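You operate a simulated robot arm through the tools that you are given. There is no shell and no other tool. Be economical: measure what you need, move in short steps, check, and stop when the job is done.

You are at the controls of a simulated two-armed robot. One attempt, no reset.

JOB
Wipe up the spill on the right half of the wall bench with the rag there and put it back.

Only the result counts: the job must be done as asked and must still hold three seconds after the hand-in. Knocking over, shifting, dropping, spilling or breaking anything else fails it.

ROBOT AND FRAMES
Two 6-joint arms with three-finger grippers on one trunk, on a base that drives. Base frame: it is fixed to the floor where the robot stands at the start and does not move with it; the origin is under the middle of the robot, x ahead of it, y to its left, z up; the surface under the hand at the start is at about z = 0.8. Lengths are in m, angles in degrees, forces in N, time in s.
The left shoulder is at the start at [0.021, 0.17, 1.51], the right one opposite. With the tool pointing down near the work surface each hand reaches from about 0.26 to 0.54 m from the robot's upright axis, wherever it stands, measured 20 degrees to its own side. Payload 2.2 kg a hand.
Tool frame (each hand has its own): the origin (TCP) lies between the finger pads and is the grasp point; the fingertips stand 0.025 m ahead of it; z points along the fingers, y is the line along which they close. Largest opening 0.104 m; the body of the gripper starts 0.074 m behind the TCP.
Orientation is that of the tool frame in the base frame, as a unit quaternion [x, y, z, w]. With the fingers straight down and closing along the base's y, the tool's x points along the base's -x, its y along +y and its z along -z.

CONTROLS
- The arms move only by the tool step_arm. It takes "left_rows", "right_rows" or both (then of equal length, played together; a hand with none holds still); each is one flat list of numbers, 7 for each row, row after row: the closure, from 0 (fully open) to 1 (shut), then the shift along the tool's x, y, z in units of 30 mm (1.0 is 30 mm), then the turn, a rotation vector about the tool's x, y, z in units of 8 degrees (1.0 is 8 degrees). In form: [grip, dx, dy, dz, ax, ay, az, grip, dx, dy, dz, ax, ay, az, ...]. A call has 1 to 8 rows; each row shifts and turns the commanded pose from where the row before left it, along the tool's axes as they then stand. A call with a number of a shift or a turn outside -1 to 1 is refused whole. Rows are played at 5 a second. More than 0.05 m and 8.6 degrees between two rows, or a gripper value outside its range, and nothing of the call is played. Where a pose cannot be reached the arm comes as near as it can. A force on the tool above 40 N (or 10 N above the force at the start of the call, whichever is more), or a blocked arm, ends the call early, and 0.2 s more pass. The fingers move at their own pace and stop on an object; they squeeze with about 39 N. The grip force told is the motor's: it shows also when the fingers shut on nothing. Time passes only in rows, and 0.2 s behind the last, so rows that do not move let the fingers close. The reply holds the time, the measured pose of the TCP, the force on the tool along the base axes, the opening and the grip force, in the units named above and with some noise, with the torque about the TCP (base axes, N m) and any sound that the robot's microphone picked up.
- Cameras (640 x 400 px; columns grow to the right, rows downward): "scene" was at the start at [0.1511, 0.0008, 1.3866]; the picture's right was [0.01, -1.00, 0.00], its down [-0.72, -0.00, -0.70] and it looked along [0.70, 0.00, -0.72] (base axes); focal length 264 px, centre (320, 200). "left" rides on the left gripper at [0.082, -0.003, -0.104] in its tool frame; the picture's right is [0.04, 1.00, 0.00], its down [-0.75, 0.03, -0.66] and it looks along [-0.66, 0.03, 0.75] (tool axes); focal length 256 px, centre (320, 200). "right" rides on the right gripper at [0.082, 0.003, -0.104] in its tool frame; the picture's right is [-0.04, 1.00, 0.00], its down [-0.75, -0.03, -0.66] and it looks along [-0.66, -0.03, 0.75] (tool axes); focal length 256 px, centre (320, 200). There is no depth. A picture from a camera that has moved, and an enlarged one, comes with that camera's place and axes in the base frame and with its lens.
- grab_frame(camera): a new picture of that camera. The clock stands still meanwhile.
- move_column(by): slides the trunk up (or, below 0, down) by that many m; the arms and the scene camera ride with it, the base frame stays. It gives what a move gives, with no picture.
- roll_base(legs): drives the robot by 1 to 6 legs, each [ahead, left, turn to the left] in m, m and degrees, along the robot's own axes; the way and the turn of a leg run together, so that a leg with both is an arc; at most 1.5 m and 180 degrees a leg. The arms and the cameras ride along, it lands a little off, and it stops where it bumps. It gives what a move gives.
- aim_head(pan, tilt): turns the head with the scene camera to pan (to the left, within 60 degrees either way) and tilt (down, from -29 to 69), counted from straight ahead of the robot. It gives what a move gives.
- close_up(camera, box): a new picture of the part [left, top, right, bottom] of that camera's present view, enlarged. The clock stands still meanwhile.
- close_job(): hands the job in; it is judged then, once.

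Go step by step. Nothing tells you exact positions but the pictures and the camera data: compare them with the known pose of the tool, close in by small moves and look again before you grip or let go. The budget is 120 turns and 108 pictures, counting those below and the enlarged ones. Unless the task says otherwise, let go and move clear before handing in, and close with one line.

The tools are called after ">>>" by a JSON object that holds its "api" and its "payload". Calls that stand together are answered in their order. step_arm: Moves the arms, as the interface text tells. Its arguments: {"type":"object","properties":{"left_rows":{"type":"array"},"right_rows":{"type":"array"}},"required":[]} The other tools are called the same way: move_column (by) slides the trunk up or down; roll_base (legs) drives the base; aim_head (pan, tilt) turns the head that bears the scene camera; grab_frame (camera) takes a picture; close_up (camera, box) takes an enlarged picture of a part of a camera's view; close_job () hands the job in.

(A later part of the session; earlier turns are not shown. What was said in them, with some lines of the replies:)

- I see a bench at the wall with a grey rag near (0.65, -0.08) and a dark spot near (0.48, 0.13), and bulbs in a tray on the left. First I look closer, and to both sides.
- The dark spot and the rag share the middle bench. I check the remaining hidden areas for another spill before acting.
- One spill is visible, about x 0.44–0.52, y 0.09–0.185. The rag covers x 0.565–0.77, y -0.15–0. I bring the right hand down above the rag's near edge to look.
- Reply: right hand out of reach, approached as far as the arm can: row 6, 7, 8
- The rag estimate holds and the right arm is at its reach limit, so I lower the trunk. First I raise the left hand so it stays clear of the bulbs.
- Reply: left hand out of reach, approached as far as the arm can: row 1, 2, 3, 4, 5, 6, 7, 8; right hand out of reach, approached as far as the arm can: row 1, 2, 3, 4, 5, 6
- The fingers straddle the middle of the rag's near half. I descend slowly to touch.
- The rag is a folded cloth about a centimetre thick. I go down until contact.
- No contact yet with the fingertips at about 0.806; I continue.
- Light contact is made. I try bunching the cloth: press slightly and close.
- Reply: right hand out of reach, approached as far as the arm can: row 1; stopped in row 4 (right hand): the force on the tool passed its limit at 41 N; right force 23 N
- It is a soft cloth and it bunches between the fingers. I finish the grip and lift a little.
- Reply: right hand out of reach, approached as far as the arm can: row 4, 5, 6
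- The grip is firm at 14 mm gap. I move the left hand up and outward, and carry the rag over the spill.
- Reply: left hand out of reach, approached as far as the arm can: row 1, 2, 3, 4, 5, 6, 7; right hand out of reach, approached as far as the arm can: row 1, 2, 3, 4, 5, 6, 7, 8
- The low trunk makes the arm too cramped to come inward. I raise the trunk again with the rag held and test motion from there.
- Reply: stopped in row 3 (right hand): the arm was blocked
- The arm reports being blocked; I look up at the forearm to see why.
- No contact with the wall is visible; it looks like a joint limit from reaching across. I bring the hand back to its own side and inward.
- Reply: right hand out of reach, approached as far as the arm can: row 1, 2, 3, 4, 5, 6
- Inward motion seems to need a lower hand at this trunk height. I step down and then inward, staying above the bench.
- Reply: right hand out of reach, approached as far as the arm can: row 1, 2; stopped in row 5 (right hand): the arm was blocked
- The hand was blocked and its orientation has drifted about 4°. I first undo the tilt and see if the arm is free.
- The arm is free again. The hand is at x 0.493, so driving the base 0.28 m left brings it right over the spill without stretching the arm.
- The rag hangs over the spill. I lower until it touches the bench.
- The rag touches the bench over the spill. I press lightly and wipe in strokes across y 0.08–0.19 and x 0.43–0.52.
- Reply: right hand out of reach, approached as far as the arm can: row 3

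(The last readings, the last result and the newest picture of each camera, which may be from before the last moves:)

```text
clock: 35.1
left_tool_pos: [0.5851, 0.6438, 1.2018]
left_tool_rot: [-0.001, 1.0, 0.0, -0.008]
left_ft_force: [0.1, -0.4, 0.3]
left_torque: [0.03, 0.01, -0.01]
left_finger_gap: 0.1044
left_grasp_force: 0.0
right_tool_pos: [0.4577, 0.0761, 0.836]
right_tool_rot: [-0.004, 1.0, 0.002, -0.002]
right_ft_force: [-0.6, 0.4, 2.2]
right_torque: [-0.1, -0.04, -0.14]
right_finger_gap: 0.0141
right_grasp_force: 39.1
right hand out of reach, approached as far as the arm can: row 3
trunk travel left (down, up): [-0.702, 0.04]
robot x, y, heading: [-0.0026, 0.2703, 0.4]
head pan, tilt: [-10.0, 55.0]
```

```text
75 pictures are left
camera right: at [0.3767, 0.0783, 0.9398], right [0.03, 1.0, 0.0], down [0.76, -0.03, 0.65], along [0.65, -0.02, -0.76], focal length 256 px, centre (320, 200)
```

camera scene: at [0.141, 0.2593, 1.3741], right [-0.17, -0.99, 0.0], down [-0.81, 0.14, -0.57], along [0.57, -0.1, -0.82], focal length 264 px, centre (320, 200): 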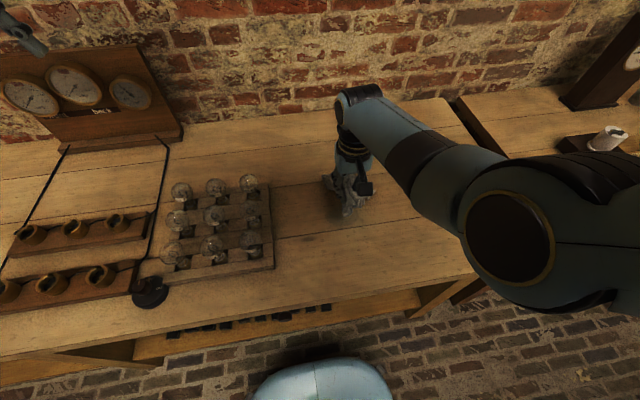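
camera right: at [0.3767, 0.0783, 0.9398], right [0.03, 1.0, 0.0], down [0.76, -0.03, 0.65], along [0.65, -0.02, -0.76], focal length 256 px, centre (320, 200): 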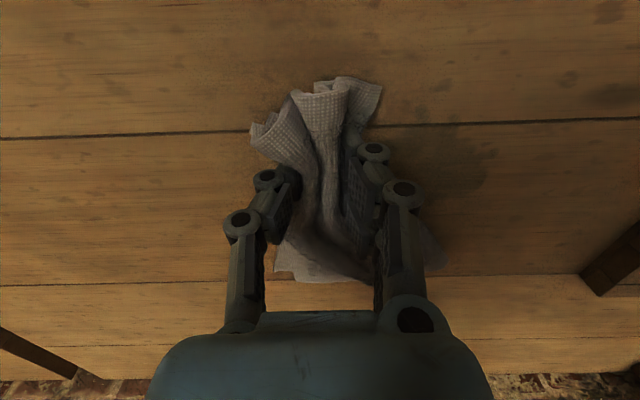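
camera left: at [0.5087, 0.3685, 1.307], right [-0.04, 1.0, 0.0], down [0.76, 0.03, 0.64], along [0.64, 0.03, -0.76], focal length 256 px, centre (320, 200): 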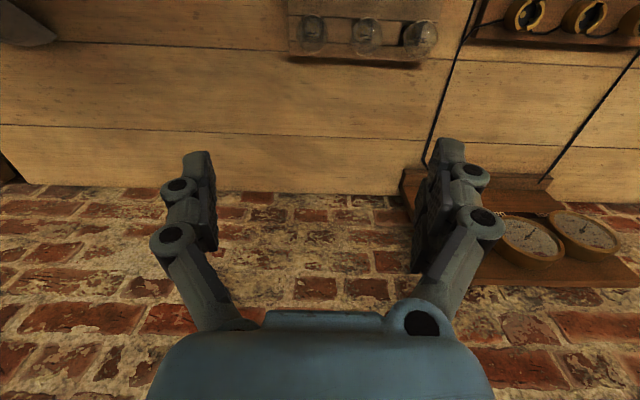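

The stain has faded but a patch remains around x 0.45–0.49, y 0.12–0.19. I shift the base a bit left for reach and press slightly more.

>>> {"api": "roll_base", "payload": {"legs": [[0, 0.06, 0]]}}

>>> {"api": "step_arm", "payload": {"right_rows": [1, -0.2, 0, 0.15, 0, 0, 0, 1, 0, 0.9, 0, 0, 0, 0, 1, 0, 0.9, 0, 0, 0, 0, 1, -0.5, 0, 0, 0, 0, 0, 1, 0, -0.9, 0, 0, 0, 0, 1, 0, -0.9, 0, 0, 0, 0, 1, -0.5, 0, 0, 0, 0, 0, 1, 0, 0.9, 0, 0, 0, 0]}}

>>> {"api": "step_arm", "payload": {"right_rows": [1, 0, 0.9, 0, 0, 0, 0, 1, 0.6, 0, 0, 0, 0, 0, 1, 0.6, 0, 0, 0, 0, 0, 1, 0, -0.9, 0, 0, 0, 0, 1, 0, -0.9, 0, 0, 0, 0, 1, 0, -0.9, 0, 0, 0, 0, 1, 0, -0.9, 0, 0, 0, 0]}}

>>> {"api": "grab_frame", "payload": {"camera": "right"}}

```text
clock: 36.1
left_tool_pos: [0.5858, 0.708, 1.2012]
left_tool_rot: [-0.001, 1.0, -0.002, -0.008]
left_ft_force: [0.1, 0.7, 0.7]
left_torque: [-0.05, 0.02, 0.0]
left_finger_gap: 0.1043
left_grasp_force: 0.1
right_tool_pos: [0.4572, 0.1385, 0.8368]
right_tool_rot: [-0.002, 1.0, 0.0, -0.001]
right_ft_force: [-0.2, -0.8, 1.0]
right_torque: [-0.17, -0.02, -0.17]
right_finger_gap: 0.014
right_grasp_force: 39.0
trunk travel left (down, up): [-0.702, 0.04]
robot x, y, heading: [-0.0032, 0.3304, 0.3]
head pan, tilt: [-10.0, 55.0]
```

```text
clock: 37.9
left_tool_pos: [0.5852, 0.7076, 1.2023]
left_tool_rot: [-0.002, 1.0, -0.001, -0.008]
left_ft_force: [-1.1, 0.4, 0.3]
left_torque: [0.02, -0.03, 0.01]
left_finger_gap: 0.1042
left_grasp_force: 0.0
right_tool_pos: [0.4886, 0.1617, 0.8372]
right_tool_rot: [-0.002, 1.0, 0.0, -0.001]
right_ft_force: [0.5, -0.3, 0.1]
right_torque: [-0.14, -0.04, -0.11]
right_finger_gap: 0.0143
right_grasp_force: 38.9
right hand out of reach, approached as far as the arm can: row 8
trunk travel left (down, up): [-0.702, 0.04]
robot x, y, heading: [-0.0018, 0.3337, 0.1]
head pan, tilt: [-10.0, 55.0]
```

```text
clock: 39.5
left_tool_pos: [0.5862, 0.706, 1.2029]
left_tool_rot: [-0.002, 1.0, 0.0, -0.009]
left_ft_force: [0.0, -0.1, 0.4]
left_torque: [0.02, -0.01, 0.02]
left_finger_gap: 0.1039
left_grasp_force: 0.1
right_tool_pos: [0.4496, 0.0822, 0.8362]
right_tool_rot: [-0.004, 1.0, 0.001, -0.001]
right_ft_force: [0.4, 0.9, 1.4]
right_torque: [-0.08, 0.0, -0.09]
right_finger_gap: 0.0141
right_grasp_force: 39.1
trunk travel left (down, up): [-0.702, 0.04]
robot x, y, heading: [-0.003, 0.3331, 0.2]
head pan, tilt: [-10.0, 55.0]
```

```text
74 pictures are left
camera right: at [0.3697, 0.0858, 0.9399], right [0.04, 1.0, 0.0], down [0.76, -0.03, 0.65], along [0.65, -0.02, -0.76], focal length 256 px, centre (320, 200)
```

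right: 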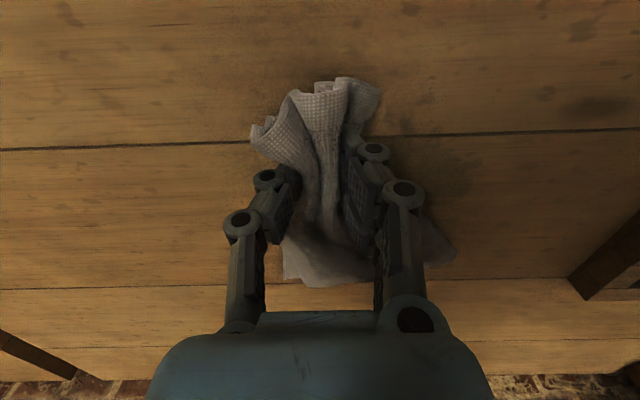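

It is fading further. I continue with more pressure and cover the patch at y 0.11–0.19 again.

>>> {"api": "step_arm", "payload": {"right_rows": [1, 0, 0.5, 0.2, 0, 0, 0, 1, 0, 0.9, 0, 0, 0, 0, 1, 0, 0.9, 0, 0, 0, 0, 1, 0, 0.9, 0, 0, 0, 0, 1, -0.5, 0, 0, 0, 0, 0, 1, 0, -0.9, 0, 0, 0, 0, 1, 0, -0.9, 0, 0, 0, 0, 1, 0, -0.9, 0, 0, 0, 0]}}

>>> {"api": "step_arm", "payload": {"right_rows": [1, -0.5, 0, 0, 0, 0, 0, 1, 0, 0.9, 0, 0, 0, 0, 1, 0, 0.9, 0, 0, 0, 0, 1, 0, 0.9, 0, 0, 0, 0, 1, 0.9, 0, 0, 0, 0, 0, 1, 0.5, -0.9, 0, 0, 0, 0, 1, 0, -0.9, 0, 0, 0, 0, 1, 0, -0.9, 0, 0, 0, 0]}}

>>> {"api": "grab_frame", "payload": {"camera": "right"}}

```text
clock: 41.3
left_tool_pos: [0.5845, 0.7082, 1.2015]
left_tool_rot: [-0.002, 1.0, 0.0, -0.007]
left_ft_force: [-0.1, -0.9, 0.8]
left_torque: [-0.02, 0.03, 0.01]
left_finger_gap: 0.1042
left_grasp_force: 0.0
right_tool_pos: [0.4664, 0.0988, 0.8314]
right_tool_rot: [-0.003, 1.0, 0.0, 0.0]
right_ft_force: [0.0, 9.5, 22.6]
right_torque: [0.32, -0.01, -0.08]
right_finger_gap: 0.0144
right_grasp_force: 38.8
trunk travel left (down, up): [-0.702, 0.04]
robot x, y, heading: [-0.0009, 0.3337, -0.1]
head pan, tilt: [-10.0, 55.0]
```

```text
clock: 43.1
left_tool_pos: [0.5842, 0.7086, 1.202]
left_tool_rot: [-0.003, 1.0, -0.001, -0.007]
left_ft_force: [1.0, 0.1, -0.4]
left_torque: [0.03, 0.03, 0.01]
left_finger_gap: 0.104
left_grasp_force: 0.0
right_tool_pos: [0.438, 0.0979, 0.8299]
right_tool_rot: [-0.002, 1.0, 0.0, 0.0]
right_ft_force: [0.2, 9.7, 22.8]
right_torque: [0.38, -0.03, -0.08]
right_finger_gap: 0.0145
right_grasp_force: 38.9
trunk travel left (down, up): [-0.702, 0.04]
robot x, y, heading: [0.0003, 0.3362, 0.2]
head pan, tilt: [-10.0, 55.0]
```

```text
73 pictures are left
camera right: at [0.3575, 0.1014, 0.9351], right [0.04, 1.0, 0.0], down [0.75, -0.03, 0.66], along [0.66, -0.02, -0.75], focal length 256 px, centre (320, 200)
```

right: 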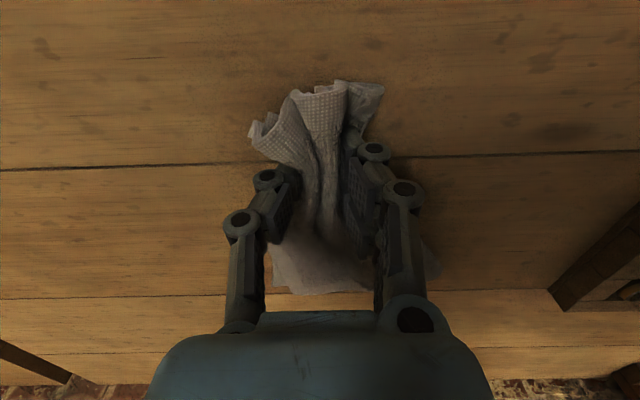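

The stain looks gone. I lift the rag and inspect the bench.

>>> {"api": "step_arm", "payload": {"right_rows": [1, 0, 0, -0.5, 0, 0, 0, 1, 0, -0.4, -0.5, 0, 0, 0, 1, 0, -0.8, -0.5, 0, 0, 0, 1, 0, -0.8, 0, 0, 0, 0, 1, 0, -0.8, 0, 0, 0, 0]}}

>>> {"api": "roll_base", "payload": {"legs": [[0, -0.1, 0]]}}

>>> {"api": "aim_head", "payload": {"pan": 0, "tilt": 55}}

>>> {"api": "close_up", "payload": {"camera": "scene", "box": [240, 110, 480, 260]}}

>>> {"api": "grab_frame", "payload": {"camera": "right"}}

```text
clock: 44.3
left_tool_pos: [0.5857, 0.706, 1.2032]
left_tool_rot: [-0.002, 1.0, -0.001, -0.008]
left_ft_force: [-0.3, -0.9, 0.4]
left_torque: [-0.01, 0.02, 0.01]
left_finger_gap: 0.1038
left_grasp_force: 0.0
right_tool_pos: [0.4406, 0.0145, 0.8757]
right_tool_rot: [-0.002, 1.0, 0.001, -0.002]
right_ft_force: [-0.3, 0.1, 0.4]
right_torque: [-0.07, -0.01, -0.09]
right_finger_gap: 0.0144
right_grasp_force: 38.7
trunk travel left (down, up): [-0.702, 0.04]
robot x, y, heading: [-0.001, 0.3326, -0.0]
head pan, tilt: [-10.0, 55.0]
```

```text
clock: 45.4
left_tool_pos: [0.5864, 0.6097, 1.2032]
left_tool_rot: [-0.002, 1.0, 0.001, -0.007]
left_ft_force: [0.1, -0.1, 0.1]
left_torque: [0.04, 0.02, 0.01]
left_finger_gap: 0.1039
left_grasp_force: 0.0
right_tool_pos: [0.44, -0.083, 0.8752]
right_tool_rot: [-0.002, 1.0, 0.002, -0.001]
right_ft_force: [0.5, -0.5, -0.3]
right_torque: [-0.05, 0.01, -0.05]
right_finger_gap: 0.0142
right_grasp_force: 39.2
trunk travel left (down, up): [-0.702, 0.04]
robot x, y, heading: [-0.0006, 0.2379, 0.1]
head pan, tilt: [-10.0, 55.0]
```

```text
clock: 46.2
left_tool_pos: [0.5866, 0.6098, 1.2022]
left_tool_rot: [-0.001, 1.0, 0.0, -0.008]
left_ft_force: [0.1, 0.1, -0.2]
left_torque: [-0.01, 0.0, 0.0]
left_finger_gap: 0.1043
left_grasp_force: 0.1
right_tool_pos: [0.4397, -0.0812, 0.874]
right_tool_rot: [-0.002, 1.0, 0.001, 0.0]
right_ft_force: [-0.6, 0.0, -0.4]
right_torque: [-0.04, -0.04, -0.04]
right_finger_gap: 0.0142
right_grasp_force: 38.9
trunk travel left (down, up): [-0.702, 0.04]
robot x, y, heading: [0.0012, 0.2361, 0.4]
head pan, tilt: [0.0, 55.0]
```

```text
2.67 times, centred on (360, 185) of scene
camera zoom: at [0.142, 0.2375, 1.3741], right [0.0, -1.0, 0.0], down [-0.82, 0.0, -0.57], along [0.57, 0.0, -0.82], focal length 704 px, centre (213, 240)
```

zoom: 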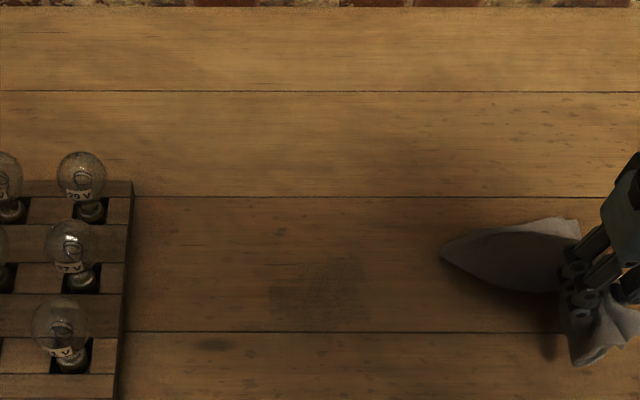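

```text
71 pictures are left
camera right: at [0.3596, -0.0788, 0.979], right [0.04, 1.0, 0.0], down [0.76, -0.03, 0.65], along [0.65, -0.02, -0.76], focal length 256 px, centre (320, 200)
```

right: 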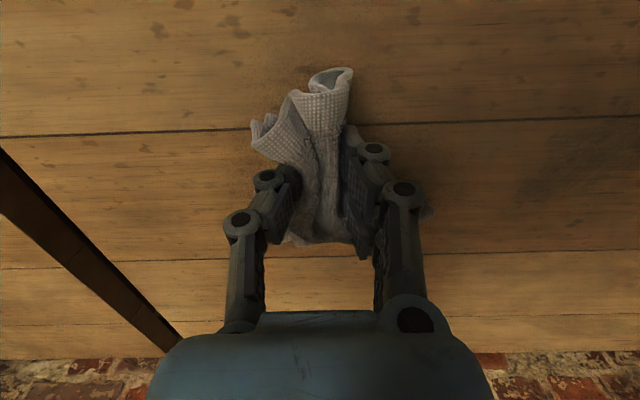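

A faint residue still shows over the original area; I zoom in.

>>> {"api": "close_up", "payload": {"camera": "scene", "box": [320, 190, 400, 240]}}

```text
8.00 times, centred on (360, 215) of scene
camera zoom: at [0.142, 0.2375, 1.3741], right [0.0, -1.0, 0.0], down [-0.82, 0.0, -0.57], along [0.57, 0.0, -0.82], focal length 2113 px, centre (0, 80)
```

zoom: 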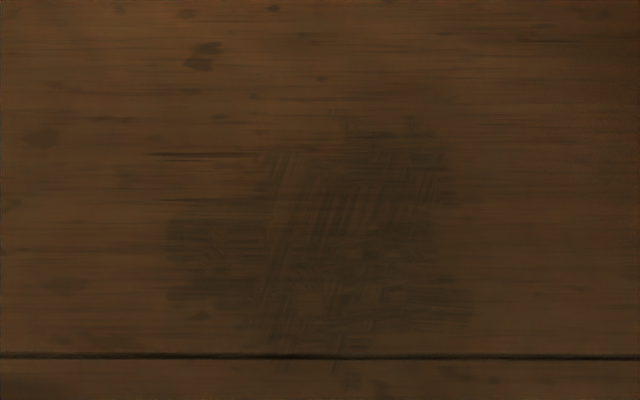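

Faint residue remains over x 0.44–0.525, y 0.09–0.185. I return for a full raster with firmer pressure.

>>> {"api": "roll_base", "payload": {"legs": [[0, 0.15, 0]]}}

>>> {"api": "step_arm", "payload": {"right_rows": [1, 0, 0.5, 0.4, 0, 0, 0, 1, 0, 0.4, 0.5, 0, 0, 0, 1, 0, 0, 0.4, 0, 0, 0, 1, 0, 0, 0.15, 0, 0, 0]}}

```text
clock: 47.5
left_tool_pos: [0.583, 0.7607, 1.2022]
left_tool_rot: [-0.004, 1.0, 0.0, -0.008]
left_ft_force: [0.8, 1.7, -0.7]
left_torque: [-0.04, -0.03, 0.02]
left_finger_gap: 0.1041
left_grasp_force: 0.1
right_tool_pos: [0.4408, 0.0687, 0.8743]
right_tool_rot: [-0.004, 1.0, 0.001, -0.002]
right_ft_force: [-0.4, -0.4, 0.3]
right_torque: [-0.09, -0.02, -0.05]
right_finger_gap: 0.0141
right_grasp_force: 38.9
trunk travel left (down, up): [-0.702, 0.04]
robot x, y, heading: [-0.0011, 0.3833, 0.5]
head pan, tilt: [0.0, 55.0]
```

```text
clock: 48.5
left_tool_pos: [0.5828, 0.7609, 1.2026]
left_tool_rot: [-0.003, 1.0, -0.001, -0.007]
left_ft_force: [-0.6, 0.3, -0.2]
left_torque: [-0.02, -0.03, -0.03]
left_finger_gap: 0.104
left_grasp_force: 0.0
right_tool_pos: [0.4411, 0.0952, 0.8333]
right_tool_rot: [-0.004, 1.0, 0.0, -0.001]
right_ft_force: [-1.6, -1.3, 11.5]
right_torque: [-0.06, 0.06, -0.08]
right_finger_gap: 0.0139
right_grasp_force: 38.7
trunk travel left (down, up): [-0.702, 0.04]
robot x, y, heading: [-0.0008, 0.3861, 0.1]
head pan, tilt: [0.0, 55.0]
```

Contact at 11 N; now the raster.

>>> {"api": "step_arm", "payload": {"right_rows": [1, 0, 0.8, 0.05, 0, 0, 0, 1, 0, 0.8, 0, 0, 0, 0, 1, 0, 0.8, 0, 0, 0, 0, 1, 0, 0.8, 0, 0, 0, 0, 1, -0.6, 0, 0, 0, 0, 0, 1, 0, -0.8, 0, 0, 0, 0, 1, 0, -0.8, 0, 0, 0, 0, 1, 0, -0.8, 0, 0, 0, 0]}}

>>> {"api": "step_arm", "payload": {"right_rows": [1, 0, -0.8, 0, 0, 0, 0, 1, -0.6, 0, 0, 0, 0, 0, 1, 0, 0.8, 0, 0, 0, 0, 1, 0, 0.8, 0, 0, 0, 0, 1, 0, 0.8, 0, 0, 0, 0, 1, 0, 0.8, 0, 0, 0, 0, 1, -0.6, 0, 0, 0, 0, 0, 1, 0, -0.8, 0, 0, 0, 0]}}

>>> {"api": "step_arm", "payload": {"right_rows": [1, 0, -0.8, 0, 0, 0, 0, 1, 0, -0.8, 0, 0, 0, 0, 1, 0, -0.8, 0, 0, 0, 0, 1, -0.6, 0, 0, 0, 0, 0, 1, 0, 0.8, 0, 0, 0, 0, 1, 0, 0.8, 0, 0, 0, 0, 1, 0, 0.8, 0, 0, 0, 0, 1, 0, 0.8, 0, 0, 0, 0]}}

>>> {"api": "grab_frame", "payload": {"camera": "right"}}

```text
clock: 50.3
left_tool_pos: [0.5815, 0.7626, 1.2029]
left_tool_rot: [-0.003, 1.0, -0.001, -0.007]
left_ft_force: [0.1, -0.3, 0.1]
left_torque: [-0.02, -0.02, -0.03]
left_finger_gap: 0.1039
left_grasp_force: 0.0
right_tool_pos: [0.4555, 0.1209, 0.8303]
right_tool_rot: [-0.004, 1.0, 0.001, 0.0]
right_ft_force: [0.1, 11.1, 27.4]
right_torque: [0.38, 0.07, -0.1]
right_finger_gap: 0.0148
right_grasp_force: 38.7
trunk travel left (down, up): [-0.702, 0.04]
robot x, y, heading: [-0.0018, 0.3843, 0.5]
head pan, tilt: [0.0, 55.0]
```

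```text
clock: 52.1
left_tool_pos: [0.5821, 0.7608, 1.2026]
left_tool_rot: [-0.004, 1.0, 0.0, -0.007]
left_ft_force: [-0.3, 0.2, -0.2]
left_torque: [0.0, -0.01, -0.03]
left_finger_gap: 0.1041
left_grasp_force: 0.0
right_tool_pos: [0.4897, 0.1711, 0.833]
right_tool_rot: [-0.004, 1.0, 0.002, 0.0]
right_ft_force: [1.9, 2.5, 5.1]
right_torque: [0.05, -0.04, -0.05]
right_finger_gap: 0.0143
right_grasp_force: 39.0
right hand out of reach, approached as far as the arm can: row 7
trunk travel left (down, up): [-0.702, 0.04]
robot x, y, heading: [-0.0003, 0.384, 0.4]
head pan, tilt: [0.0, 55.0]
```

```text
clock: 53.9
left_tool_pos: [0.5842, 0.7622, 1.2009]
left_tool_rot: [-0.004, 1.0, -0.001, -0.009]
left_ft_force: [0.3, 0.8, 1.2]
left_torque: [-0.02, 0.01, 0.0]
left_finger_gap: 0.1041
left_grasp_force: 0.0
right_tool_pos: [0.4991, 0.1933, 0.8445]
right_tool_rot: [-0.003, 1.0, 0.0, -0.002]
right_ft_force: [0.0, 0.4, -0.7]
right_torque: [-0.01, 0.01, -0.05]
right_finger_gap: 0.0142
right_grasp_force: 39.2
right hand out of reach, approached as far as the arm can: row 4
trunk travel left (down, up): [-0.702, 0.04]
robot x, y, heading: [-0.0035, 0.3858, 0.4]
head pan, tilt: [0.0, 55.0]
```

```text
69 pictures are left
camera right: at [0.4177, 0.1966, 0.9494], right [0.03, 1.0, 0.0], down [0.76, -0.03, 0.65], along [0.65, -0.02, -0.76], focal length 256 px, centre (320, 200)
```

right: 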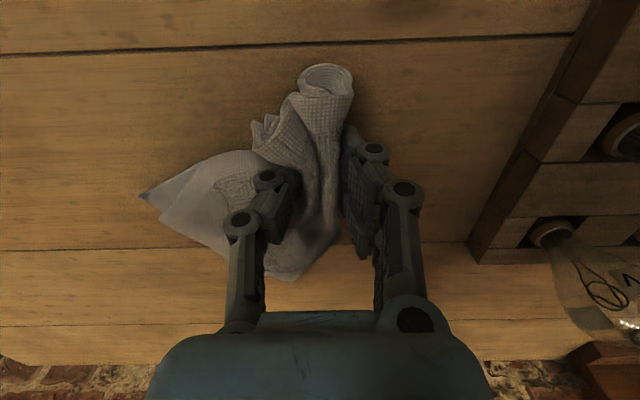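

The outer row was reach-limited. I lift aside and inspect what remains.

>>> {"api": "step_arm", "payload": {"right_rows": [1, 0.5, 0, -0.5, 0, 0, 0, 1, 0.5, -0.8, -0.5, 0, 0, 0, 1, 0.5, -0.8, 0, 0, 0, 0, 1, 0, -0.8, 0, 0, 0, 0, 1, 0, -0.8, 0, 0, 0, 0]}}

>>> {"api": "roll_base", "payload": {"legs": [[0, -0.16, 0]]}}

>>> {"api": "close_up", "payload": {"camera": "scene", "box": [320, 180, 400, 230]}}

>>> {"api": "grab_frame", "payload": {"camera": "scene"}}

```text
clock: 55.1
left_tool_pos: [0.5855, 0.7597, 1.2024]
left_tool_rot: [-0.004, 1.0, 0.0, -0.008]
left_ft_force: [0.7, -1.3, 0.1]
left_torque: [-0.01, -0.01, 0.01]
left_finger_gap: 0.1038
left_grasp_force: 0.0
right_tool_pos: [0.4548, 0.0932, 0.8712]
right_tool_rot: [-0.004, 1.0, 0.001, -0.002]
right_ft_force: [0.5, 0.5, -0.3]
right_torque: [-0.01, 0.02, -0.04]
right_finger_gap: 0.0143
right_grasp_force: 38.7
trunk travel left (down, up): [-0.702, 0.04]
robot x, y, heading: [-0.0024, 0.3834, 0.3]
head pan, tilt: [0.0, 55.0]
```

```text
clock: 56.5
left_tool_pos: [0.5818, 0.611, 1.2024]
left_tool_rot: [-0.009, 1.0, 0.0, -0.009]
left_ft_force: [0.0, 0.2, -0.3]
left_torque: [0.01, 0.01, -0.01]
left_finger_gap: 0.1042
left_grasp_force: 0.0
right_tool_pos: [0.4607, -0.0564, 0.8729]
right_tool_rot: [-0.008, 1.0, 0.001, -0.001]
right_ft_force: [-0.8, -0.4, -0.6]
right_torque: [0.0, 0.04, -0.11]
right_finger_gap: 0.0144
right_grasp_force: 39.1
trunk travel left (down, up): [-0.702, 0.04]
robot x, y, heading: [-0.0021, 0.2291, 1.1]
head pan, tilt: [0.0, 55.0]
```

```text
8.00 times, centred on (360, 205) of scene
camera zoom: at [0.1431, 0.2319, 1.3741], right [0.02, -1.0, 0.0], down [-0.82, -0.01, -0.57], along [0.57, 0.01, -0.82], focal length 2113 px, centre (0, 160)
```

zoom: 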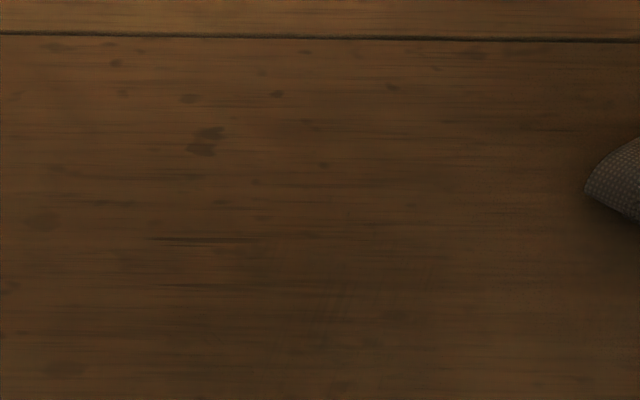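

```text
67 pictures are left
camera scene: at [0.1431, 0.2319, 1.3741], right [0.02, -1.0, 0.0], down [-0.82, -0.01, -0.57], along [0.57, 0.01, -0.82], focal length 264 px, centre (320, 200)
```

scene: 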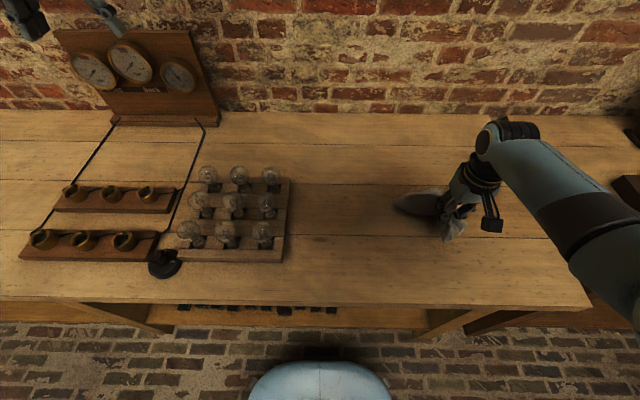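

Almost gone; only the faintest traces remain near (0.48, 0.12). One more pass to be safe.

>>> {"api": "roll_base", "payload": {"legs": [[0, 0.15, -0.9]]}}

>>> {"api": "step_arm", "payload": {"right_rows": [1, 0, 0, 0.4, 0, 0, 0, 1, 0, 0, 0.5, 0, 0, 0, 1, 0, 0, 0.4, 0, 0, 0]}}

```text
clock: 57.9
left_tool_pos: [0.5873, 0.7565, 1.2027]
left_tool_rot: [0.0, 1.0, -0.001, -0.008]
left_ft_force: [-0.9, -0.1, -0.1]
left_torque: [-0.05, -0.02, 0.03]
left_finger_gap: 0.1041
left_grasp_force: 0.1
right_tool_pos: [0.4539, 0.0902, 0.8719]
right_tool_rot: [0.0, 1.0, 0.001, -0.002]
right_ft_force: [0.5, -0.1, -0.3]
right_torque: [-0.07, -0.02, 0.0]
right_finger_gap: 0.0142
right_grasp_force: 39.0
trunk travel left (down, up): [-0.702, 0.04]
robot x, y, heading: [-0.001, 0.3842, -0.1]
head pan, tilt: [0.0, 55.0]
```

```text
clock: 58.7
left_tool_pos: [0.5853, 0.7552, 1.203]
left_tool_rot: [-0.001, 1.0, 0.0, -0.007]
left_ft_force: [0.3, -0.3, -0.7]
left_torque: [0.05, -0.01, -0.01]
left_finger_gap: 0.1039
left_grasp_force: 0.0
right_tool_pos: [0.4541, 0.0909, 0.8349]
right_tool_rot: [0.0, 1.0, 0.002, 0.001]
right_ft_force: [1.3, 0.6, 6.9]
right_torque: [0.01, -0.04, 0.01]
right_finger_gap: 0.0146
right_grasp_force: 39.0
trunk travel left (down, up): [-0.702, 0.04]
robot x, y, heading: [0.0027, 0.3791, -0.1]
head pan, tilt: [0.0, 55.0]
```

>>> {"api": "step_arm", "payload": {"right_rows": [1, 0, 0.8, 0.12, 0, 0, 0, 1, 0, 0.8, 0, 0, 0, 0, 1, 0, 0.8, 0, 0, 0, 0, 1, 0, 0.6, 0, 0, 0, 0, 1, -0.5, 0, 0, 0, 0, 0, 1, 0, -0.8, 0, 0, 0, 0, 1, 0, -0.8, 0, 0, 0, 0, 1, 0, -0.8, 0, 0, 0, 0]}}

>>> {"api": "step_arm", "payload": {"right_rows": [1, 0, -0.6, 0, 0, 0, 0, 1, -0.5, 0, 0, 0, 0, 0, 1, 0, 0.8, 0, 0, 0, 0, 1, 0, 0.8, 0, 0, 0, 0, 1, 0, 0.6, 0, 0, 0, 0, 1, 0.4, -0.8, 0, 0, 0, 0, 1, 0, -0.8, 0, 0, 0, 0, 1, 0, -0.4, 0, 0, 0, 0]}}

>>> {"api": "step_arm", "payload": {"right_rows": [1, 0.5, 0, 0, 0, 0, 0, 1, 0.5, 0, 0, 0, 0, 0, 1, 0, 0.8, 0, 0, 0, 0, 1, 0, 0.8, 0, 0, 0, 0, 1, 0, -0.5, -0.4, 0, 0, 0, 1, 0, -0.8, -0.5, 0, 0, 0, 1, 0, -0.8, -0.4, 0, 0, 0, 1, 0, -0.5, 0, 0, 0, 0]}}

>>> {"api": "roll_base", "payload": {"legs": [[0, -0.2, 0]]}}

>>> {"api": "close_up", "payload": {"camera": "scene", "box": [300, 180, 400, 242]}}

>>> {"api": "grab_frame", "payload": {"camera": "right"}}

```text
clock: 59.5
left_tool_pos: [0.5853, 0.754, 1.2024]
left_tool_rot: [0.001, 1.0, -0.001, -0.008]
left_ft_force: [0.1, -0.3, 0.0]
left_torque: [-0.04, 0.0, 0.02]
left_finger_gap: 0.104
left_grasp_force: 0.0
right_tool_pos: [0.4586, 0.1526, 0.8312]
right_tool_rot: [-0.001, 1.0, -0.003, 0.004]
right_ft_force: [-8.2, -2.6, 22.1]
right_torque: [-0.09, 0.24, -0.06]
right_finger_gap: 0.0145
right_grasp_force: 39.2
trunk travel left (down, up): [-0.702, 0.04]
robot x, y, heading: [-0.0025, 0.383, -0.3]
head pan, tilt: [0.0, 55.0]
stopped in row 4 (right hand): the force on the tool passed its limit at 43 N (the readings are from after the stop); the commanded pose is now the measured one
```

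```text
clock: 61.3
left_tool_pos: [0.5843, 0.7571, 1.2021]
left_tool_rot: [-0.001, 1.0, -0.001, -0.008]
left_ft_force: [0.0, 0.1, -0.2]
left_torque: [0.04, 0.0, -0.03]
left_finger_gap: 0.1039
left_grasp_force: 0.0
right_tool_pos: [0.4615, 0.1446, 0.8292]
right_tool_rot: [-0.001, 1.0, -0.002, 0.006]
right_ft_force: [0.7, 14.0, 33.1]
right_torque: [0.48, 0.08, -0.06]
right_finger_gap: 0.0144
right_grasp_force: 39.2
trunk travel left (down, up): [-0.702, 0.04]
robot x, y, heading: [-0.0006, 0.3807, 0.1]
head pan, tilt: [0.0, 55.0]
```

```text
clock: 63.1
left_tool_pos: [0.5884, 0.753, 1.2022]
left_tool_rot: [0.0, 1.0, 0.0, -0.008]
left_ft_force: [-0.2, -0.1, 1.2]
left_torque: [0.0, -0.02, 0.02]
left_finger_gap: 0.1043
left_grasp_force: 0.0
right_tool_pos: [0.4298, 0.1113, 0.869]
right_tool_rot: [-0.001, 1.0, -0.001, 0.002]
right_ft_force: [-0.3, -0.1, -0.3]
right_torque: [0.02, -0.01, 0.03]
right_finger_gap: 0.0145
right_grasp_force: 39.1
trunk travel left (down, up): [-0.702, 0.04]
robot x, y, heading: [-0.0, 0.381, 0.1]
head pan, tilt: [0.0, 55.0]
```

```text
clock: 64.7
left_tool_pos: [0.5881, 0.5495, 1.2032]
left_tool_rot: [0.002, 1.0, 0.001, -0.008]
left_ft_force: [0.2, -0.3, -0.5]
left_torque: [0.03, -0.01, -0.02]
left_finger_gap: 0.1039
left_grasp_force: 0.1
right_tool_pos: [0.4287, -0.0917, 0.8691]
right_tool_rot: [0.0, 1.0, -0.002, 0.003]
right_ft_force: [0.3, 1.1, -0.2]
right_torque: [0.0, -0.01, 0.05]
right_finger_gap: 0.0143
right_grasp_force: 39.4
trunk travel left (down, up): [-0.702, 0.04]
robot x, y, heading: [-0.0014, 0.1772, -0.1]
head pan, tilt: [0.0, 55.0]
```

```text
6.40 times, centred on (350, 211) of scene
camera zoom: at [0.1414, 0.1799, 1.3741], right [0.0, -1.0, 0.0], down [-0.82, 0.0, -0.57], along [0.57, 0.0, -0.82], focal length 1691 px, centre (128, 130)
```

zoom: 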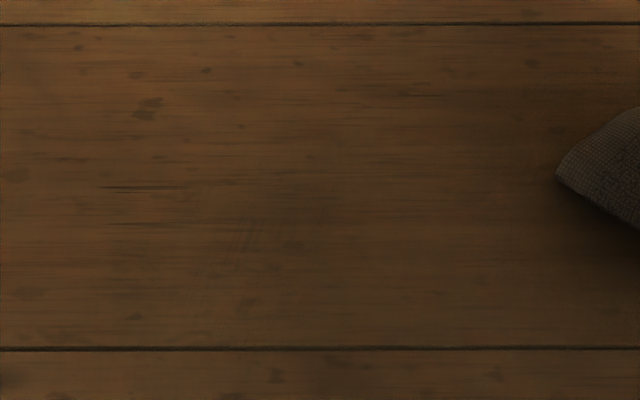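

```text
65 pictures are left
camera right: at [0.3467, -0.0886, 0.9733], right [0.04, 1.0, 0.0], down [0.75, -0.03, 0.66], along [0.66, -0.03, -0.75], focal length 256 px, centre (320, 200)
```

right: 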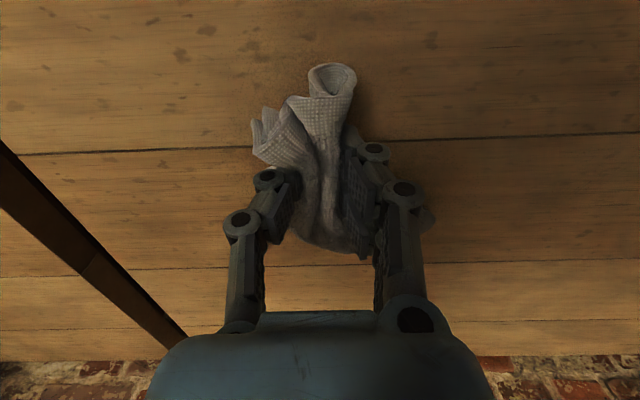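

The bench looks clean. Now I raise and extend the hand, then lower the trunk, to reach the rag's original place.

>>> {"api": "step_arm", "payload": {"right_rows": [1, -0.85, 0, -0.87, 0, 0, 0, 1, -0.85, 0, -0.87, 0, 0, 0, 1, -0.85, 0, -0.87, 0, 0, 0, 1, -0.85, 0, -0.87, 0, 0, 0, 1, -0.85, 0, -0.87, 0, 0, 0, 1, -0.85, 0, -0.87, 0, 0, 0, 1, -0.85, 0, -0.87, 0, 0, 0, 1, -0.85, 0, -0.87, 0, 0, 0]}}

>>> {"api": "grab_frame", "payload": {"camera": "scene"}}

```text
clock: 66.5
left_tool_pos: [0.5882, 0.5515, 1.201]
left_tool_rot: [0.001, 1.0, 0.0, -0.007]
left_ft_force: [-0.1, -0.3, -0.5]
left_torque: [-0.01, 0.03, 0.01]
left_finger_gap: 0.104
left_grasp_force: 0.1
right_tool_pos: [0.6302, -0.0954, 1.0787]
right_tool_rot: [0.001, 1.0, -0.002, 0.002]
right_ft_force: [-0.2, -0.2, -0.6]
right_torque: [0.01, -0.01, 0.04]
right_finger_gap: 0.0141
right_grasp_force: 39.5
trunk travel left (down, up): [-0.702, 0.04]
robot x, y, heading: [0.004, 0.182, -0.3]
head pan, tilt: [0.0, 55.0]
```

```text
64 pictures are left
camera scene: at [0.1421, 0.181, 1.374], right [0.0, -1.0, 0.0], down [-0.82, 0.0, -0.57], along [0.57, 0.0, -0.82], focal length 264 px, centre (320, 200)
```

scene: 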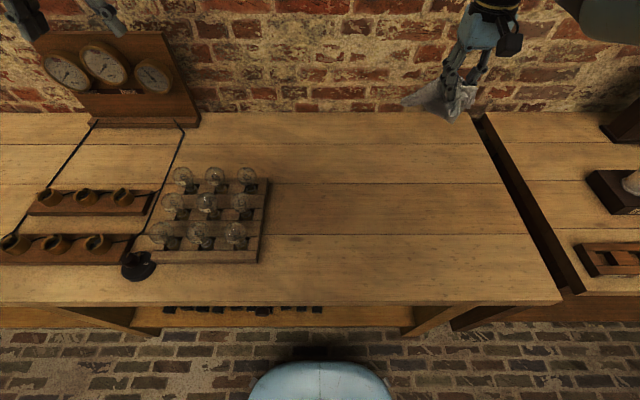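

The bench is clean. Before lowering the trunk I lift the left hand a bit more for bulb clearance.

>>> {"api": "step_arm", "payload": {"left_rows": [0, -0.7, 0, -0.7, 0, 0, 0, 0, -0.7, 0, -0.7, 0, 0, 0, 0, -0.5, 0, -0.7, 0, 0, 0]}}

>>> {"api": "move_column", "payload": {"by": -0.18}}

>>> {"api": "grab_frame", "payload": {"camera": "scene"}}

>>> {"api": "grab_frame", "payload": {"camera": "right"}}

```text
clock: 67.3
left_tool_pos: [0.6461, 0.5502, 1.266]
left_tool_rot: [0.001, 1.0, 0.0, -0.009]
left_ft_force: [-0.3, 0.6, -0.4]
left_torque: [-0.01, 0.01, 0.01]
left_finger_gap: 0.104
left_grasp_force: 0.0
right_tool_pos: [0.6298, -0.0959, 1.0792]
right_tool_rot: [0.001, 1.0, -0.001, 0.003]
right_ft_force: [-0.3, -0.8, -0.7]
right_torque: [-0.02, 0.01, 0.0]
right_finger_gap: 0.0146
right_grasp_force: 39.2
trunk travel left (down, up): [-0.702, 0.04]
robot x, y, heading: [-0.0019, 0.1773, -0.1]
head pan, tilt: [0.0, 55.0]
```

```text
clock: 69.3
left_tool_pos: [0.6448, 0.5505, 1.0842]
left_tool_rot: [0.001, 1.0, 0.0, -0.008]
left_ft_force: [0.0, -0.9, -0.1]
left_torque: [-0.02, 0.0, 0.03]
left_finger_gap: 0.104
left_grasp_force: 0.0
right_tool_pos: [0.6309, -0.0922, 0.8993]
right_tool_rot: [0.001, 1.0, -0.001, 0.003]
right_ft_force: [0.0, 0.4, 0.6]
right_torque: [-0.02, -0.04, 0.04]
right_finger_gap: 0.0142
right_grasp_force: 39.2
trunk travel left (down, up): [-0.522, 0.22]
robot x, y, heading: [-0.002, 0.1807, -0.1]
head pan, tilt: [0.0, 55.0]
```

```text
63 pictures are left
camera scene: at [0.1425, 0.1806, 1.1932], right [0.0, -1.0, 0.0], down [-0.82, 0.0, -0.57], along [0.57, 0.0, -0.82], focal length 264 px, centre (320, 200)
```

scene: 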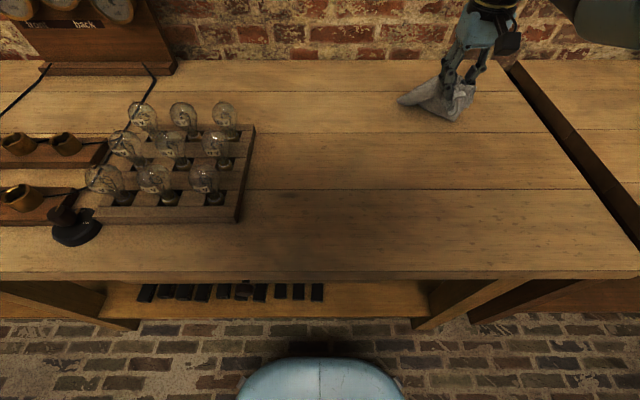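

```text
62 pictures are left
camera right: at [0.5496, -0.0879, 1.0034], right [0.04, 1.0, 0.0], down [0.75, -0.03, 0.66], along [0.66, -0.03, -0.75], focal length 256 px, centre (320, 200)
```

right: 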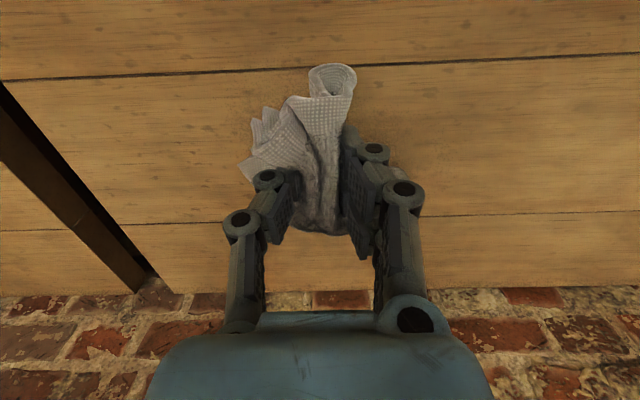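

The rag hangs with its tail toward +y. I go a bit farther forward, lower, and drag back to lay it out at its old place.

>>> {"api": "step_arm", "payload": {"right_rows": [1, -0.7, 0.2, 0, 0, 0, 0, 1, -0.7, 0.2, 0, 0, 0, 0, 1, -0.5, -0.3, 0.3, 0, 0, 0, 1, 0, 0, 0.5, 0, 0, 0, 1, 0, 0, 0.5, 0, 0, 0, 1, 0, 0, 0.3, 0, 0, 0]}}

>>> {"api": "grab_frame", "payload": {"camera": "scene"}}

>>> {"api": "grab_frame", "payload": {"camera": "right"}}

```text
clock: 70.7
left_tool_pos: [0.6464, 0.5514, 1.0841]
left_tool_rot: [0.002, 1.0, 0.0, -0.009]
left_ft_force: [0.8, -0.8, 0.4]
left_torque: [0.03, -0.04, -0.01]
left_finger_gap: 0.104
left_grasp_force: 0.1
right_tool_pos: [0.639, -0.0904, 0.8708]
right_tool_rot: [0.001, 1.0, -0.001, 0.003]
right_ft_force: [-0.3, -0.5, 0.1]
right_torque: [-0.03, 0.0, 0.0]
right_finger_gap: 0.0145
right_grasp_force: 38.8
right hand out of reach, approached as far as the arm can: row 2, 3, 4, 5
trunk travel left (down, up): [-0.522, 0.22]
robot x, y, heading: [-0.0039, 0.1787, -0.3]
head pan, tilt: [0.0, 55.0]
```

```text
61 pictures are left
camera scene: at [0.1427, 0.1806, 1.1931], right [0.0, -1.0, 0.0], down [-0.82, 0.0, -0.57], along [0.57, 0.0, -0.82], focal length 264 px, centre (320, 200)
```

scene: 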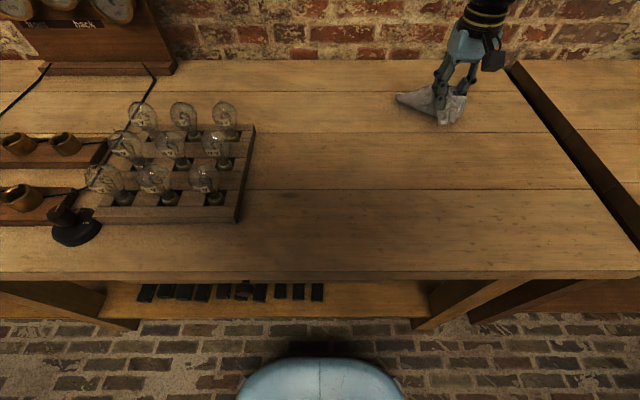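

```text
60 pictures are left
camera right: at [0.557, -0.0857, 0.9751], right [0.04, 1.0, 0.0], down [0.75, -0.03, 0.66], along [0.66, -0.03, -0.75], focal length 256 px, centre (320, 200)
```

right: 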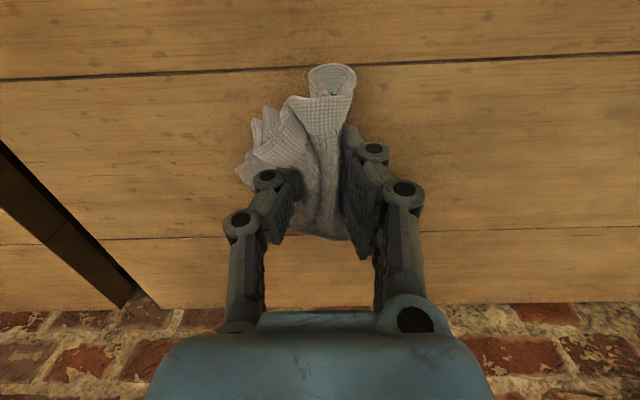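

Lowering the trunk a little more sets the rag down here, with its middle about at its original centre.

>>> {"api": "move_column", "payload": {"by": -0.028}}

>>> {"api": "grab_frame", "payload": {"camera": "right"}}

>>> {"api": "close_up", "payload": {"camera": "scene", "box": [360, 30, 540, 150]}}

```text
clock: 71.5
left_tool_pos: [0.6446, 0.5506, 1.0563]
left_tool_rot: [0.0, 1.0, 0.0, -0.007]
left_ft_force: [-0.2, 0.7, 0.5]
left_torque: [-0.01, -0.06, -0.04]
left_finger_gap: 0.1039
left_grasp_force: 0.2
right_tool_pos: [0.6397, -0.09, 0.8433]
right_tool_rot: [0.001, 1.0, -0.002, 0.002]
right_ft_force: [-0.4, 0.0, 2.5]
right_torque: [-0.02, -0.06, 0.02]
right_finger_gap: 0.0144
right_grasp_force: 39.0
trunk travel left (down, up): [-0.494, 0.248]
robot x, y, heading: [-0.002, 0.1825, -0.3]
head pan, tilt: [0.0, 55.0]
```

```text
59 pictures are left
camera right: at [0.5582, -0.0855, 0.9477], right [0.04, 1.0, 0.0], down [0.75, -0.03, 0.66], along [0.66, -0.03, -0.75], focal length 256 px, centre (320, 200)
```

right: 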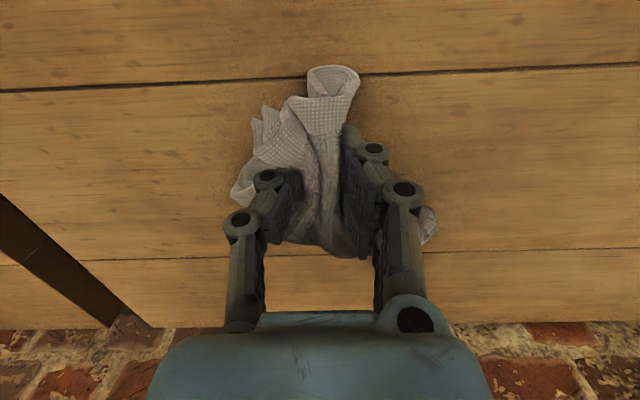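

```text
3.33 times, centred on (450, 90) of scene
camera zoom: at [0.1426, 0.1807, 1.1648], right [0.0, -1.0, 0.0], down [-0.82, 0.0, -0.57], along [0.57, 0.0, -0.82], focal length 881 px, centre (-113, 567)
```

zoom: 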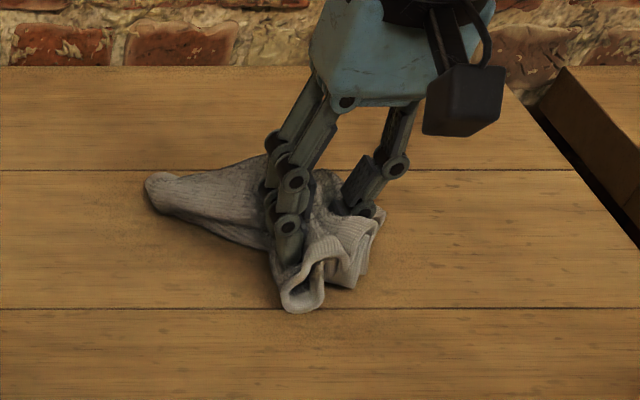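

The footprint (x 0.59–0.75, y -0.17–0) matches the original place well. I press down a touch and open.

>>> {"api": "step_arm", "payload": {"right_rows": [1, 0, 0.1, 0.2, 0, 0, 0, 0.8, 0, 0, 0, 0, 0, 0, 0.5, 0, 0, 0, 0, 0, 0, 0.2, 0, 0, 0, 0, 0, 0, 0, 0, 0, 0, 0, 0, 0, 0, 0, 0, 0, 0, 0, 0]}}

>>> {"api": "grab_frame", "payload": {"camera": "right"}}

>>> {"api": "close_up", "payload": {"camera": "scene", "box": [360, 30, 540, 150]}}

```text
clock: 72.9
left_tool_pos: [0.6456, 0.5502, 1.0574]
left_tool_rot: [0.002, 1.0, 0.0, -0.008]
left_ft_force: [1.3, -0.5, -0.4]
left_torque: [0.0, 0.0, -0.01]
left_finger_gap: 0.1039
left_grasp_force: 0.0
right_tool_pos: [0.6395, -0.0873, 0.8379]
right_tool_rot: [0.001, 1.0, -0.001, 0.003]
right_ft_force: [0.0, 0.8, 0.5]
right_torque: [-0.01, -0.04, -0.02]
right_finger_gap: 0.1039
right_grasp_force: 0.0
right hand out of reach, approached as far as the arm can: row 1
trunk travel left (down, up): [-0.494, 0.248]
robot x, y, heading: [0.0011, 0.1791, -0.1]
head pan, tilt: [0.0, 55.0]
```

```text
57 pictures are left
camera right: at [0.5565, -0.0826, 0.9417], right [0.04, 1.0, 0.0], down [0.75, -0.03, 0.66], along [0.66, -0.03, -0.75], focal length 256 px, centre (320, 200)
```

right: 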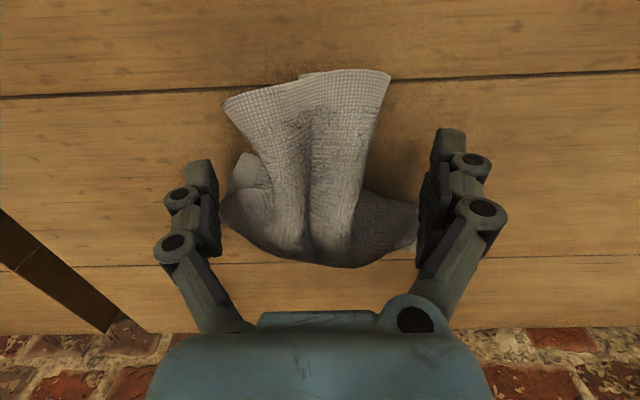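

```text
3.33 times, centred on (450, 90) of scene
camera zoom: at [0.1432, 0.1806, 1.1646], right [0.0, -1.0, 0.0], down [-0.82, 0.0, -0.57], along [0.57, 0.0, -0.82], focal length 881 px, centre (-113, 567)
```

zoom: 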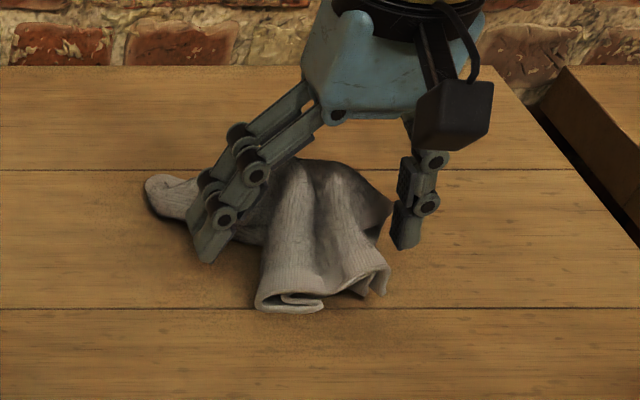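

It is released and relaxes in place. I raise the trunk to move clear and check.

>>> {"api": "move_column", "payload": {"by": 0.2}}

>>> {"api": "roll_base", "payload": {"legs": [[-0.1, 0, 0]]}}

>>> {"api": "aim_head", "payload": {"pan": -10, "tilt": 50}}

>>> {"api": "grab_frame", "payload": {"camera": "scene"}}

>>> {"api": "grab_frame", "payload": {"camera": "right"}}

```text
clock: 75.0
left_tool_pos: [0.6458, 0.5511, 1.2553]
left_tool_rot: [0.001, 1.0, 0.0, -0.008]
left_ft_force: [0.2, -0.3, 0.2]
left_torque: [0.01, 0.04, -0.04]
left_finger_gap: 0.104
left_grasp_force: 0.1
right_tool_pos: [0.6408, -0.0853, 1.0472]
right_tool_rot: [0.001, 1.0, -0.002, 0.01]
right_ft_force: [-0.3, -0.4, 0.4]
right_torque: [0.0, -0.02, 0.02]
right_finger_gap: 0.104
right_grasp_force: 0.0
trunk travel left (down, up): [-0.694, 0.048]
robot x, y, heading: [-0.0026, 0.182, -0.2]
head pan, tilt: [0.0, 55.0]
```

```text
clock: 76.2
left_tool_pos: [0.5411, 0.5501, 1.2571]
left_tool_rot: [0.001, 1.0, 0.0, -0.008]
left_ft_force: [-0.7, 0.0, 0.3]
left_torque: [-0.01, -0.04, 0.01]
left_finger_gap: 0.1038
left_grasp_force: 0.1
right_tool_pos: [0.5353, -0.0874, 1.0482]
right_tool_rot: [0.001, 1.0, -0.001, 0.01]
right_ft_force: [-0.1, 0.5, 0.1]
right_torque: [0.02, -0.02, 0.03]
right_finger_gap: 0.1041
right_grasp_force: 0.1
trunk travel left (down, up): [-0.694, 0.048]
robot x, y, heading: [-0.105, 0.1808, -0.2]
head pan, tilt: [0.0, 55.0]
```

```text
clock: 76.9
left_tool_pos: [0.5427, 0.5503, 1.2569]
left_tool_rot: [0.001, 1.0, 0.0, -0.008]
left_ft_force: [1.3, -0.2, 0.0]
left_torque: [0.0, 0.01, -0.02]
left_finger_gap: 0.1043
left_grasp_force: 0.1
right_tool_pos: [0.5356, -0.087, 1.049]
right_tool_rot: [0.001, 1.0, -0.001, 0.01]
right_ft_force: [0.7, 0.3, 0.3]
right_torque: [-0.01, 0.02, 0.04]
right_finger_gap: 0.104
right_grasp_force: 0.0
trunk travel left (down, up): [-0.694, 0.048]
robot x, y, heading: [-0.1077, 0.1819, -0.2]
head pan, tilt: [-10.0, 50.0]
```

```text
55 pictures are left
camera scene: at [0.0406, 0.1675, 1.3726], right [-0.18, -0.98, 0.0], down [-0.75, 0.14, -0.64], along [0.63, -0.11, -0.77], focal length 264 px, centre (320, 200)
```

scene: 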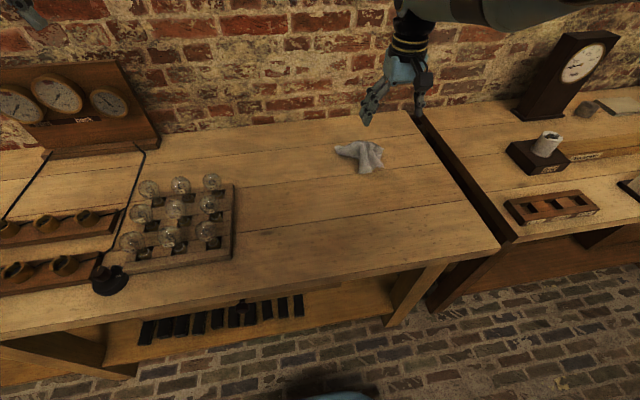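

```text
54 pictures are left
camera right: at [0.4518, -0.0825, 1.1504], right [0.04, 1.0, 0.0], down [0.74, -0.03, 0.67], along [0.67, -0.03, -0.74], focal length 256 px, centre (320, 200)
```

right: 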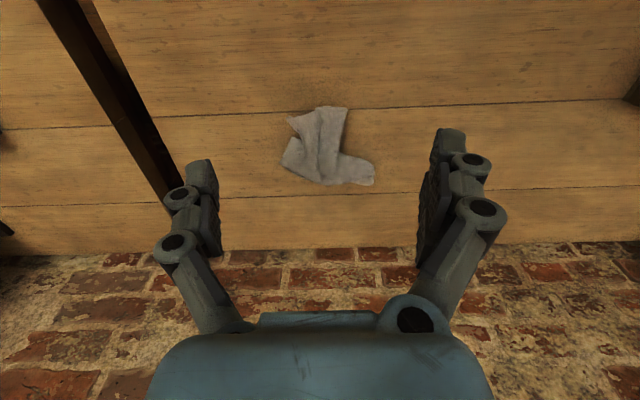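

The rag lies around (0.66, -0.08), its original centre, and nothing else moved. One last look at the wiped spot.

>>> {"api": "close_up", "payload": {"camera": "scene", "box": [220, 130, 400, 250]}}

```text
3.33 times, centred on (310, 190) of scene
camera zoom: at [0.0406, 0.1675, 1.3726], right [-0.18, -0.98, 0.0], down [-0.75, 0.14, -0.64], along [0.63, -0.11, -0.77], focal length 881 px, centre (353, 233)
```

zoom: 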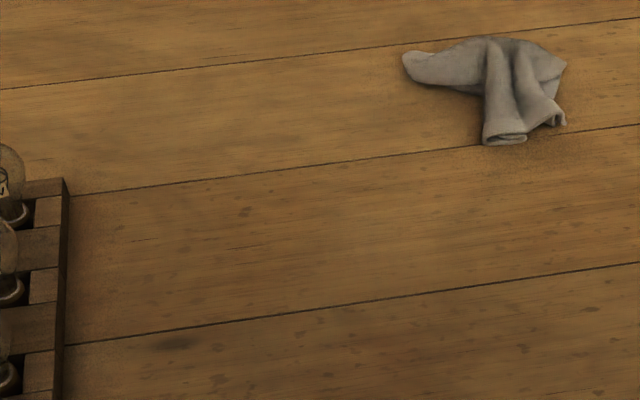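

The wiped area shows no stain, the rag is back in its place, and both hands are clear, so I hand in.

>>> {"api": "close_job", "payload": {}}

```text
The job is handed in.
```

I wiped up the spill and put the rag back centred on its original spot, though it now lies crumpled instead of folded flat. In the last pictures no stain showed and nothing else had moved.
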